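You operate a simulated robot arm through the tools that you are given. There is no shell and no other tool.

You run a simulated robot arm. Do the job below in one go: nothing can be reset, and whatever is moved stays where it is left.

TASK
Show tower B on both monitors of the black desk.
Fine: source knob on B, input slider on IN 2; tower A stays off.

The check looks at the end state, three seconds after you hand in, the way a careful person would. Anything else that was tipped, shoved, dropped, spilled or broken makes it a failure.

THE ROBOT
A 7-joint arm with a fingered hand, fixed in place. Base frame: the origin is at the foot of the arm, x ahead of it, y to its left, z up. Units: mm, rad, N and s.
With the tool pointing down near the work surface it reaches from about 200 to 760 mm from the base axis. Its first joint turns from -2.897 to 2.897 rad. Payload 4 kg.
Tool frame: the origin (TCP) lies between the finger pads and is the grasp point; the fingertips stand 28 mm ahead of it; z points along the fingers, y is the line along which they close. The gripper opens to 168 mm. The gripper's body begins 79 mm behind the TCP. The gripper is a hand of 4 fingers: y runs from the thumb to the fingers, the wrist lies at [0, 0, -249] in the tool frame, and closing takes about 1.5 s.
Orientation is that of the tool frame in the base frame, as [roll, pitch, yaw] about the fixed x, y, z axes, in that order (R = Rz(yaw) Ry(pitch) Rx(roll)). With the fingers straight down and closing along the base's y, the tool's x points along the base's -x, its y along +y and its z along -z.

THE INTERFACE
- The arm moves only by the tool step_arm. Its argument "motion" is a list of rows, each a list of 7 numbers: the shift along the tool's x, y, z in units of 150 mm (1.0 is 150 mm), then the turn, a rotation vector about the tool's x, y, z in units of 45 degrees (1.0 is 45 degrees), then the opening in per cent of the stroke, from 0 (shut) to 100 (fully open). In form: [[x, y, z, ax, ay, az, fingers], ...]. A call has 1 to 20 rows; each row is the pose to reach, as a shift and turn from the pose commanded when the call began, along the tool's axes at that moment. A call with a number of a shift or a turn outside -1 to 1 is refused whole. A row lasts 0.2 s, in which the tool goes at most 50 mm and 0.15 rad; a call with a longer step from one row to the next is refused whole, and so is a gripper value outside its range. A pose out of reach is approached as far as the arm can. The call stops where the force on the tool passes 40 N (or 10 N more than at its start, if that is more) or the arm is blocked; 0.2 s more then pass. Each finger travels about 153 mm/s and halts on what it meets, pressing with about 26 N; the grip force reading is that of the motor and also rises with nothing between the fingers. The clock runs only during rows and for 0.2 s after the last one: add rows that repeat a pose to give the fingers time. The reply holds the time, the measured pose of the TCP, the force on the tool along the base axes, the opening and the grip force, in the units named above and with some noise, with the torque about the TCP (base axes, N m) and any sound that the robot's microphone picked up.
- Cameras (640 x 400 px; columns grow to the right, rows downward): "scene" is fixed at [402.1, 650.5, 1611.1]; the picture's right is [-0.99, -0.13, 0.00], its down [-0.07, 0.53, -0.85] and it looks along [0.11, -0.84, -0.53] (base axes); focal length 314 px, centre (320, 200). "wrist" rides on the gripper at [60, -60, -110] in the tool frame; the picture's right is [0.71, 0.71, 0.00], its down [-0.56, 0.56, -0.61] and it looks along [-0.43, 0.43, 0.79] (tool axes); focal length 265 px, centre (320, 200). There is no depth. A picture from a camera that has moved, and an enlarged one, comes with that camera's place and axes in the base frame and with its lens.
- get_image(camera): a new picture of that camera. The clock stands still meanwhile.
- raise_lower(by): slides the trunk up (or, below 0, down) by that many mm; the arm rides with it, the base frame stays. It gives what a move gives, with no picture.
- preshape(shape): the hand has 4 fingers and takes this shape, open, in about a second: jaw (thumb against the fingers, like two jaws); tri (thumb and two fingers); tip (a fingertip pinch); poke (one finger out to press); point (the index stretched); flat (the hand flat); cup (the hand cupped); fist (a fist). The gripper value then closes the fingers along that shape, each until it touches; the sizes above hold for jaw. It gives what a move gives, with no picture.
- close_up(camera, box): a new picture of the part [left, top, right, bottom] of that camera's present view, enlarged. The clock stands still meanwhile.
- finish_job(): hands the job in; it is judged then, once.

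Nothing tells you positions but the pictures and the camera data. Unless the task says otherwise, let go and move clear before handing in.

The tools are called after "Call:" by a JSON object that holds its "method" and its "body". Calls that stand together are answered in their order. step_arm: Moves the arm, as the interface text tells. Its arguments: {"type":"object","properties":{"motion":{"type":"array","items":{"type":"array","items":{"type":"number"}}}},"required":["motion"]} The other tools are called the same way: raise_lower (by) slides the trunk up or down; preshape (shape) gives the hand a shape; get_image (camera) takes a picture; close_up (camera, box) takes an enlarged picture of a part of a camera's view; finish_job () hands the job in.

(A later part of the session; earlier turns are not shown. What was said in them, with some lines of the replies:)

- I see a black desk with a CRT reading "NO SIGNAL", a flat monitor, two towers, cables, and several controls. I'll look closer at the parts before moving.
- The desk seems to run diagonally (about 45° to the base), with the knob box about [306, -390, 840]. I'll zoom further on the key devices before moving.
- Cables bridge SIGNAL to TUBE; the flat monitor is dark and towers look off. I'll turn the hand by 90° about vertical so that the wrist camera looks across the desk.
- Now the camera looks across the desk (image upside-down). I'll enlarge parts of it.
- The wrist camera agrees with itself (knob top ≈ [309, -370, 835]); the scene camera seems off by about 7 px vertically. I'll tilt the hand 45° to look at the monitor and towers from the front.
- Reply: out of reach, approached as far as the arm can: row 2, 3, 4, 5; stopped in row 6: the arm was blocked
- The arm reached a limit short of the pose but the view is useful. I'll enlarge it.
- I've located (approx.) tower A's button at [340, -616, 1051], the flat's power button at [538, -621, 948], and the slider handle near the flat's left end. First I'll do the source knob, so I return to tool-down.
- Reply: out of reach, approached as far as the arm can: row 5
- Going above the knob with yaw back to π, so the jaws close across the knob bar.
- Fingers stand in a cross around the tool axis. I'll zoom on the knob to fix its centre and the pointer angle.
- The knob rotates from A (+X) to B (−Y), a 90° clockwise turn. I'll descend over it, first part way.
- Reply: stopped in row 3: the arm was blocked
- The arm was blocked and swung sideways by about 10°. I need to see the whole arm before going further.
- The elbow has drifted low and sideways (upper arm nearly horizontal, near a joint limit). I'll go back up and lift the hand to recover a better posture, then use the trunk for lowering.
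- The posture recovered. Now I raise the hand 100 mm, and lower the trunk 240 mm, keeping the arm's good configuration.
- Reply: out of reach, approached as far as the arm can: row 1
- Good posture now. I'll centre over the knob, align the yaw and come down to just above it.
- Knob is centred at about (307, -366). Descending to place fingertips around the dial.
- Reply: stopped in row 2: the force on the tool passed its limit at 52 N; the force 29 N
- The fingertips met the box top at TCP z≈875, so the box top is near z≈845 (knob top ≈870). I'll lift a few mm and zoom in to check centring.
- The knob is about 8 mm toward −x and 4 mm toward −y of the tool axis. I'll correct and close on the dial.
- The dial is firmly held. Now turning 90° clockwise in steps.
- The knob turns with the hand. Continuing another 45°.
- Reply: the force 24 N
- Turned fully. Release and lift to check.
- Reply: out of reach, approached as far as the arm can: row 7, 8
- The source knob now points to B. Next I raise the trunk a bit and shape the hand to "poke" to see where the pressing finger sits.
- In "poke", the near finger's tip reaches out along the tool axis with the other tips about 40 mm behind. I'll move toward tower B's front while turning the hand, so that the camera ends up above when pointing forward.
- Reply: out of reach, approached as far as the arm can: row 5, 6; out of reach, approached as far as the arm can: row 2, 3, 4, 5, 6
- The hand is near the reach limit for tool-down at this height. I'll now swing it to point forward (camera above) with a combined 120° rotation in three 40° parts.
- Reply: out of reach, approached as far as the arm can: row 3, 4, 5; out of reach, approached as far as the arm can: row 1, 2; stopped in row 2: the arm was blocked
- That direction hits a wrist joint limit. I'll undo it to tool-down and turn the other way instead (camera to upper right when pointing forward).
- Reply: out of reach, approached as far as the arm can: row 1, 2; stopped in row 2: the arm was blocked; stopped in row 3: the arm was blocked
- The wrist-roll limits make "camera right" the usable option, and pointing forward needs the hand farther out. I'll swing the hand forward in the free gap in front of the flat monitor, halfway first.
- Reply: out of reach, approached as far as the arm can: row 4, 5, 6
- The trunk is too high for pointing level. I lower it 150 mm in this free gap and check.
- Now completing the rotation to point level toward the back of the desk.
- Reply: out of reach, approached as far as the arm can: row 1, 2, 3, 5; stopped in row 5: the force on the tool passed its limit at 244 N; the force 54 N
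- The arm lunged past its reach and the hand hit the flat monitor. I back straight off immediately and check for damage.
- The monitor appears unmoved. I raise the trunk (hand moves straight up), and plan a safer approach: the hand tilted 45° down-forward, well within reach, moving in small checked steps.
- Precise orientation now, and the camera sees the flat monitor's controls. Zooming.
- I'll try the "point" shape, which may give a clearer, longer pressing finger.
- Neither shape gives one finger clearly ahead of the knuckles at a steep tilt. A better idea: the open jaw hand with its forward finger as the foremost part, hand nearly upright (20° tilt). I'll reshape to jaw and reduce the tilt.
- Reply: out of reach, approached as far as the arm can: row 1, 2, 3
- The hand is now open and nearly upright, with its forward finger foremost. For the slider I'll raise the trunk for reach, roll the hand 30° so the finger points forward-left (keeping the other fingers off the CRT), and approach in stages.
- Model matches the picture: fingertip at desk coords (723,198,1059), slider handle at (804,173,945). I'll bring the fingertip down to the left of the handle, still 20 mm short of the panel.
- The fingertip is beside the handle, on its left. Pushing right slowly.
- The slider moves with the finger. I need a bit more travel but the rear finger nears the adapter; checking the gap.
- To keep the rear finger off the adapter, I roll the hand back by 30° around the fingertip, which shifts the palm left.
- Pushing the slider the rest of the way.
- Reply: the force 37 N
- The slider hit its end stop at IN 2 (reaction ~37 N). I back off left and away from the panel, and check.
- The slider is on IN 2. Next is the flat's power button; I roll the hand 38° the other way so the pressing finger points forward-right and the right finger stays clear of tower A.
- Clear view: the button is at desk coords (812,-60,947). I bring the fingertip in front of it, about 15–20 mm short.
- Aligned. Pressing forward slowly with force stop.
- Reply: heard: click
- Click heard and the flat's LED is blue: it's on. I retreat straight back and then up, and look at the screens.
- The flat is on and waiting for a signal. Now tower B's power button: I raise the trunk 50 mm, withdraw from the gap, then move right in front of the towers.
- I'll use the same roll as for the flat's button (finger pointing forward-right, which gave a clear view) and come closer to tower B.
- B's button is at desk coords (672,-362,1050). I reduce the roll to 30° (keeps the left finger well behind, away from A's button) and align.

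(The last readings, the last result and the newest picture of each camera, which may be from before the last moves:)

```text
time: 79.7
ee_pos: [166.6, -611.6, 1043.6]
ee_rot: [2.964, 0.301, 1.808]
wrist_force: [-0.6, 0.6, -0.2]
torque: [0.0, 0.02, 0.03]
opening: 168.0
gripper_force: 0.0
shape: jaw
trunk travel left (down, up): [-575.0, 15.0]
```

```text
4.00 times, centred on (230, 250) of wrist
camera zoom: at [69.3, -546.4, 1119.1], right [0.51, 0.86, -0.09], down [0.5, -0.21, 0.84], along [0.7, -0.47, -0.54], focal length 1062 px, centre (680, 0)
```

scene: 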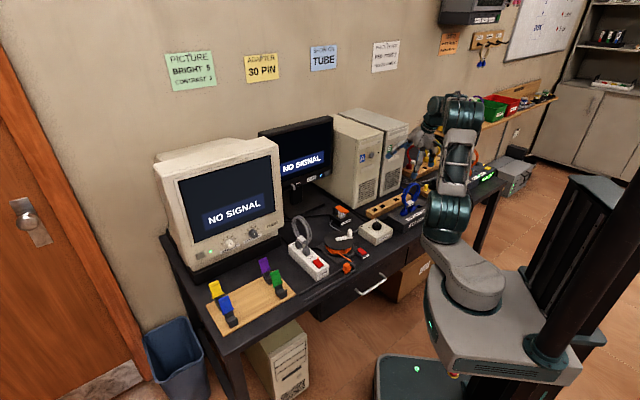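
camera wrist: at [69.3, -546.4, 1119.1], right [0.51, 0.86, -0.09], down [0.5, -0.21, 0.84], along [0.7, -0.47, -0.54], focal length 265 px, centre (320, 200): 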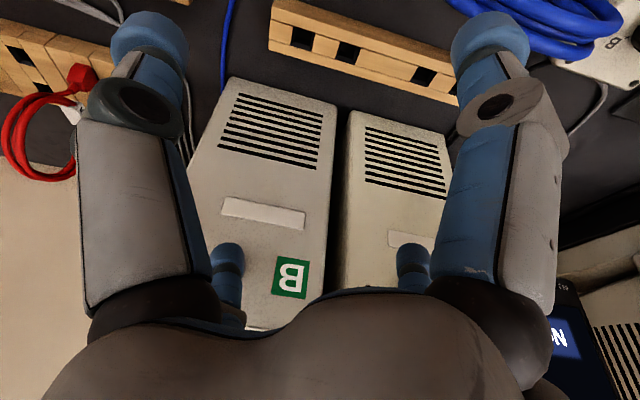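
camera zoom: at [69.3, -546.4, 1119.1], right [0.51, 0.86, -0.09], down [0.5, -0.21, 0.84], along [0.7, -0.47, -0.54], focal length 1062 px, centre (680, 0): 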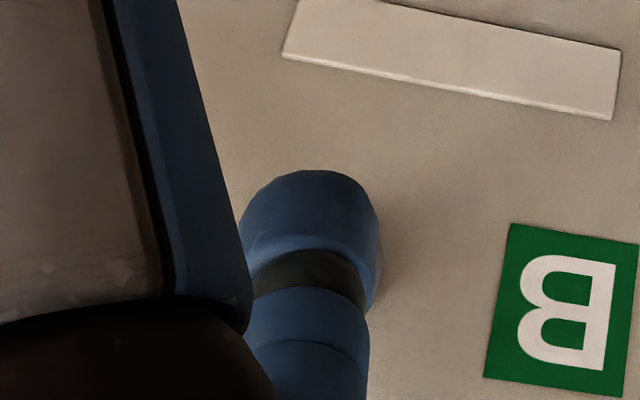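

Aligned directly ahead of B's button. Pressing slowly.

Call:
{"method": "step_arm", "body": {"motion": [[-0.038, 0.022, 0.016, 0, 0, 0, 100], [-0.076, 0.044, 0.032, 0, 0, 0, 100], [-0.098, 0.056, 0.041, 0, 0, 0, 100], [-0.114, 0.066, 0.048, 0, 0, 0, 100], [-0.13, 0.075, 0.055, 0, 0, 0, 100], [-0.141, 0.081, 0.059, 0, 0, 0, 100]]}}

Call:
{"method": "close_up", "body": {"camera": "scene", "box": [350, 110, 450, 180]}}

```text
time: 81.1
ee_pos: [184.0, -629.1, 1043.8]
ee_rot: [2.961, 0.301, 1.806]
wrist_force: [-3.6, 2.7, 1.7]
torque: [-0.16, -0.07, -0.22]
opening: 168.1
gripper_force: 0.0
shape: jaw
trunk travel left (down, up): [-575.0, 15.0]
heard: click
```

```text
5.71 times, centred on (400, 145) of scene
camera zoom: at [402.1, 650.5, 1611.1], right [-0.99, -0.13, 0.0], down [-0.07, 0.53, -0.85], along [0.11, -0.84, -0.53], focal length 1797 px, centre (-137, 514)
```

zoom: 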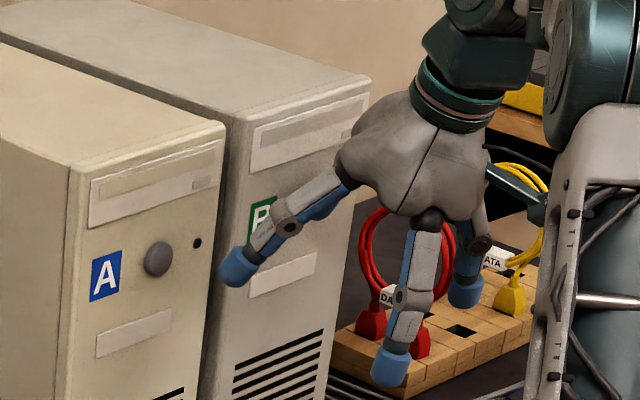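

Click heard. Backing off and checking screens.

Call:
{"method": "step_arm", "body": {"motion": [[0.08, -0.047, -0.034, 0, 0, 0, 100], [0.163, -0.094, -0.068, 0, 0, 0, 100], [0.244, -0.141, -0.103, 0, 0, 0, 100], [0.326, -0.188, -0.137, 0, 0, 0, 100], [0.326, -0.188, -0.137, 0, 0, 0, 100]]}}

Call:
{"method": "get_image", "body": {"camera": "scene"}}

Call:
{"method": "close_up", "body": {"camera": "scene", "box": [150, 100, 450, 270]}}

Call:
{"method": "get_image", "body": {"camera": "wrist"}}

```text
time: 82.3
ee_pos: [145.0, -588.1, 1044.1]
ee_rot: [2.961, 0.302, 1.807]
wrist_force: [-0.4, 0.2, 1.2]
torque: [0.01, 0.01, 0.01]
opening: 168.1
gripper_force: 0.0
shape: jaw
trunk travel left (down, up): [-575.0, 15.0]
```

```text
taken
```

scene: 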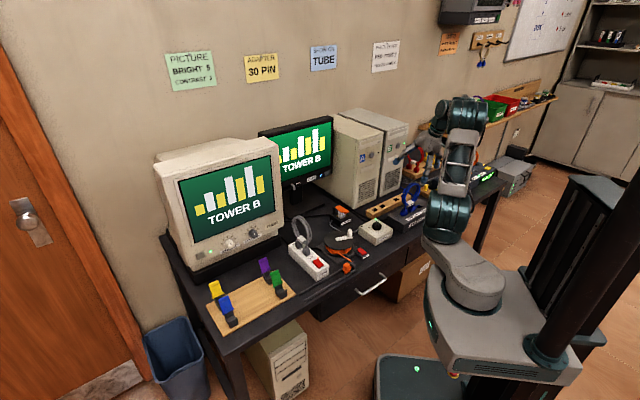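

```text
2.13 times, centred on (300, 185) of scene
camera zoom: at [402.1, 650.5, 1611.1], right [-0.99, -0.13, 0.0], down [-0.07, 0.53, -0.85], along [0.11, -0.84, -0.53], focal length 671 px, centre (363, 232)
```

zoom: 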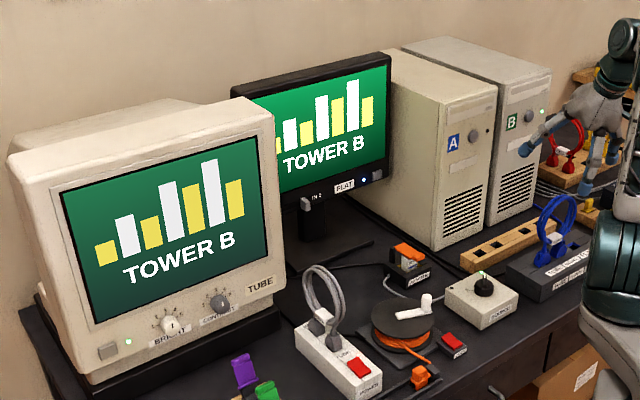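

```text
taken
camera wrist: at [46.2, -524.0, 1118.8], right [0.51, 0.86, -0.09], down [0.5, -0.21, 0.84], along [0.7, -0.47, -0.54], focal length 265 px, centre (320, 200)
```

wrist: 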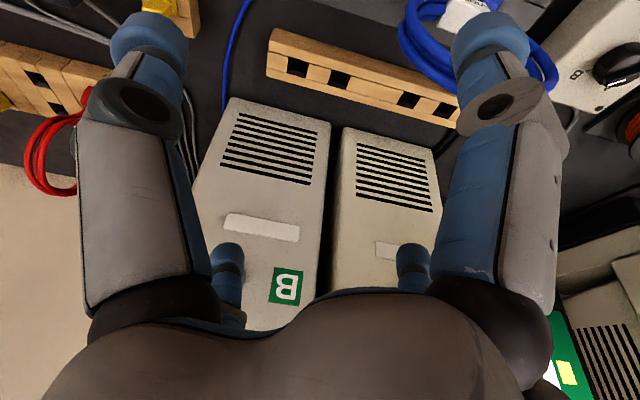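

Both monitors show TOWER B, and tower A is off. I lift the hand up first (away from the blue cable loop), then withdraw a bit.

Call:
{"method": "step_arm", "body": {"motion": [[-0.03, 0.017, -0.094, 0, 0, 0, 100], [-0.059, 0.034, -0.188, 0, 0, 0, 100], [-0.089, 0.051, -0.282, 0, 0, 0, 100], [-0.118, 0.068, -0.376, 0, 0, 0, 100], [-0.118, 0.068, -0.376, 0, 0, 0, 100]]}}

Call:
{"method": "get_image", "body": {"camera": "scene"}}

Call:
{"method": "close_up", "body": {"camera": "scene", "box": [320, 150, 480, 250]}}

Call:
{"method": "close_up", "body": {"camera": "scene", "box": [200, 200, 360, 300]}}

Call:
{"method": "close_up", "body": {"camera": "scene", "box": [270, 110, 430, 210]}}

```text
time: 83.5
ee_pos: [144.1, -587.7, 1104.6]
ee_rot: [2.963, 0.303, 1.809]
wrist_force: [-1.0, -0.6, -0.6]
torque: [0.0, -0.02, 0.01]
opening: 167.9
gripper_force: 0.0
shape: jaw
trunk travel left (down, up): [-575.0, 15.0]
```

```text
taken
```

scene: 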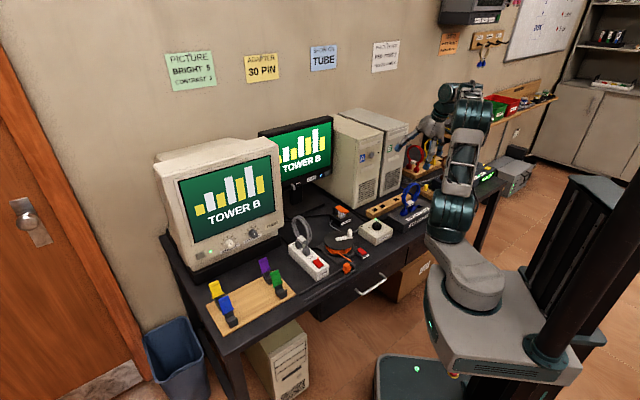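

```text
4.00 times, centred on (400, 200) of scene
camera zoom: at [402.1, 650.5, 1611.1], right [-0.99, -0.13, 0.0], down [-0.07, 0.53, -0.85], along [0.11, -0.84, -0.53], focal length 1258 px, centre (0, 200)
```

zoom: 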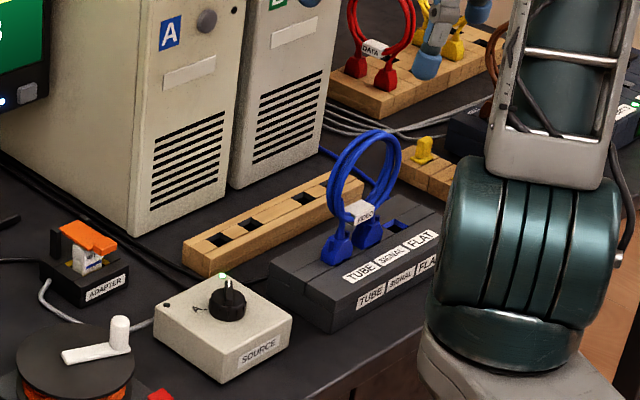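

```text
4.00 times, centred on (280, 250) of scene
camera zoom: at [402.1, 650.5, 1611.1], right [-0.99, -0.13, 0.0], down [-0.07, 0.53, -0.85], along [0.11, -0.84, -0.53], focal length 1258 px, centre (480, 0)
```

zoom: 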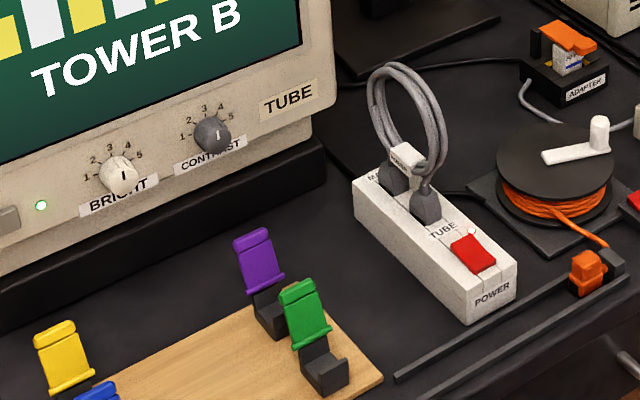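

```text
4.00 times, centred on (350, 160) of scene
camera zoom: at [402.1, 650.5, 1611.1], right [-0.99, -0.13, 0.0], down [-0.07, 0.53, -0.85], along [0.11, -0.84, -0.53], focal length 1258 px, centre (200, 360)
```

zoom: 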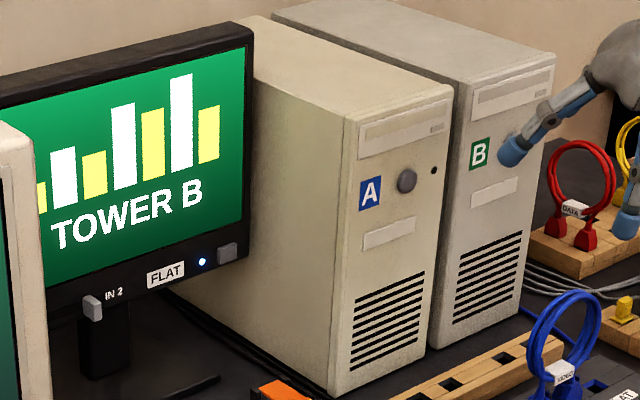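

Everything else is exactly where it was; nothing tipped or shoved. A final small withdrawal, then hand in.

Call:
{"method": "step_arm", "body": {"motion": [[0.07, -0.04, -0.03, 0, 0, 0, 100], [0.14, -0.08, -0.06, 0, 0, 0, 100], [0.2, -0.116, -0.084, 0, 0, 0, 100], [0.2, -0.116, -0.084, 0, 0, 0, 100]]}}

Call:
{"method": "get_image", "body": {"camera": "scene"}}

```text
time: 84.5
ee_pos: [117.2, -561.9, 1103.0]
ee_rot: [2.962, 0.303, 1.809]
wrist_force: [0.3, 1.0, -0.3]
torque: [0.01, 0.02, 0.01]
opening: 167.8
gripper_force: 0.2
shape: jaw
trunk travel left (down, up): [-575.0, 15.0]
```

```text
taken
```

scene: 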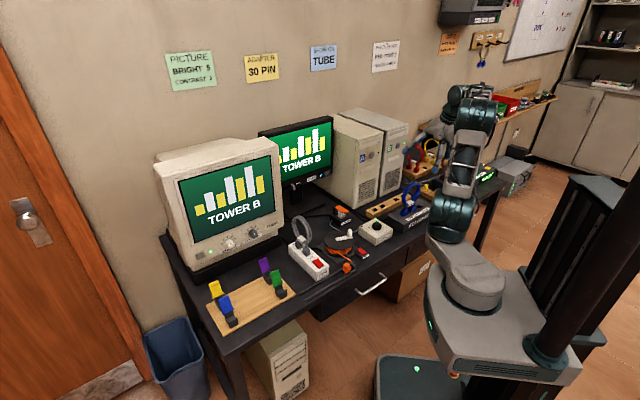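

Both monitors show TOWER B, the knob is on B, the slider is on IN 2, tower A is off, and the hand is clear. Handing in.

Call:
{"method": "finish_job", "body": {}}

```text
The job is handed in.
```

Both monitors on the black desk show TOWER B. The source knob is on B, the input slider is on IN 2, and tower A stayed off.

- **Source knob:** turned from A to B.
- **Input slider:** pushed from IN 1 to its end stop at IN 2.
- **Power:** the flat monitor and tower B were both off, so I pressed each one's power button once. The tube monitor was already on.

**Collision with the flat monitor:** while I was swinging the hand forward, the arm lunged past its reach and hit the flat monitor. The reading was 244 N before it stopped. In later pictures the monitor stands where it was, and it switched on and displays normally. I saw no sign of damage, but I could only judge that from the camera views.

Nothing else on the desk looked moved when I compared the final views with the starting ones. The hand was open and clear of everything when I handed in.
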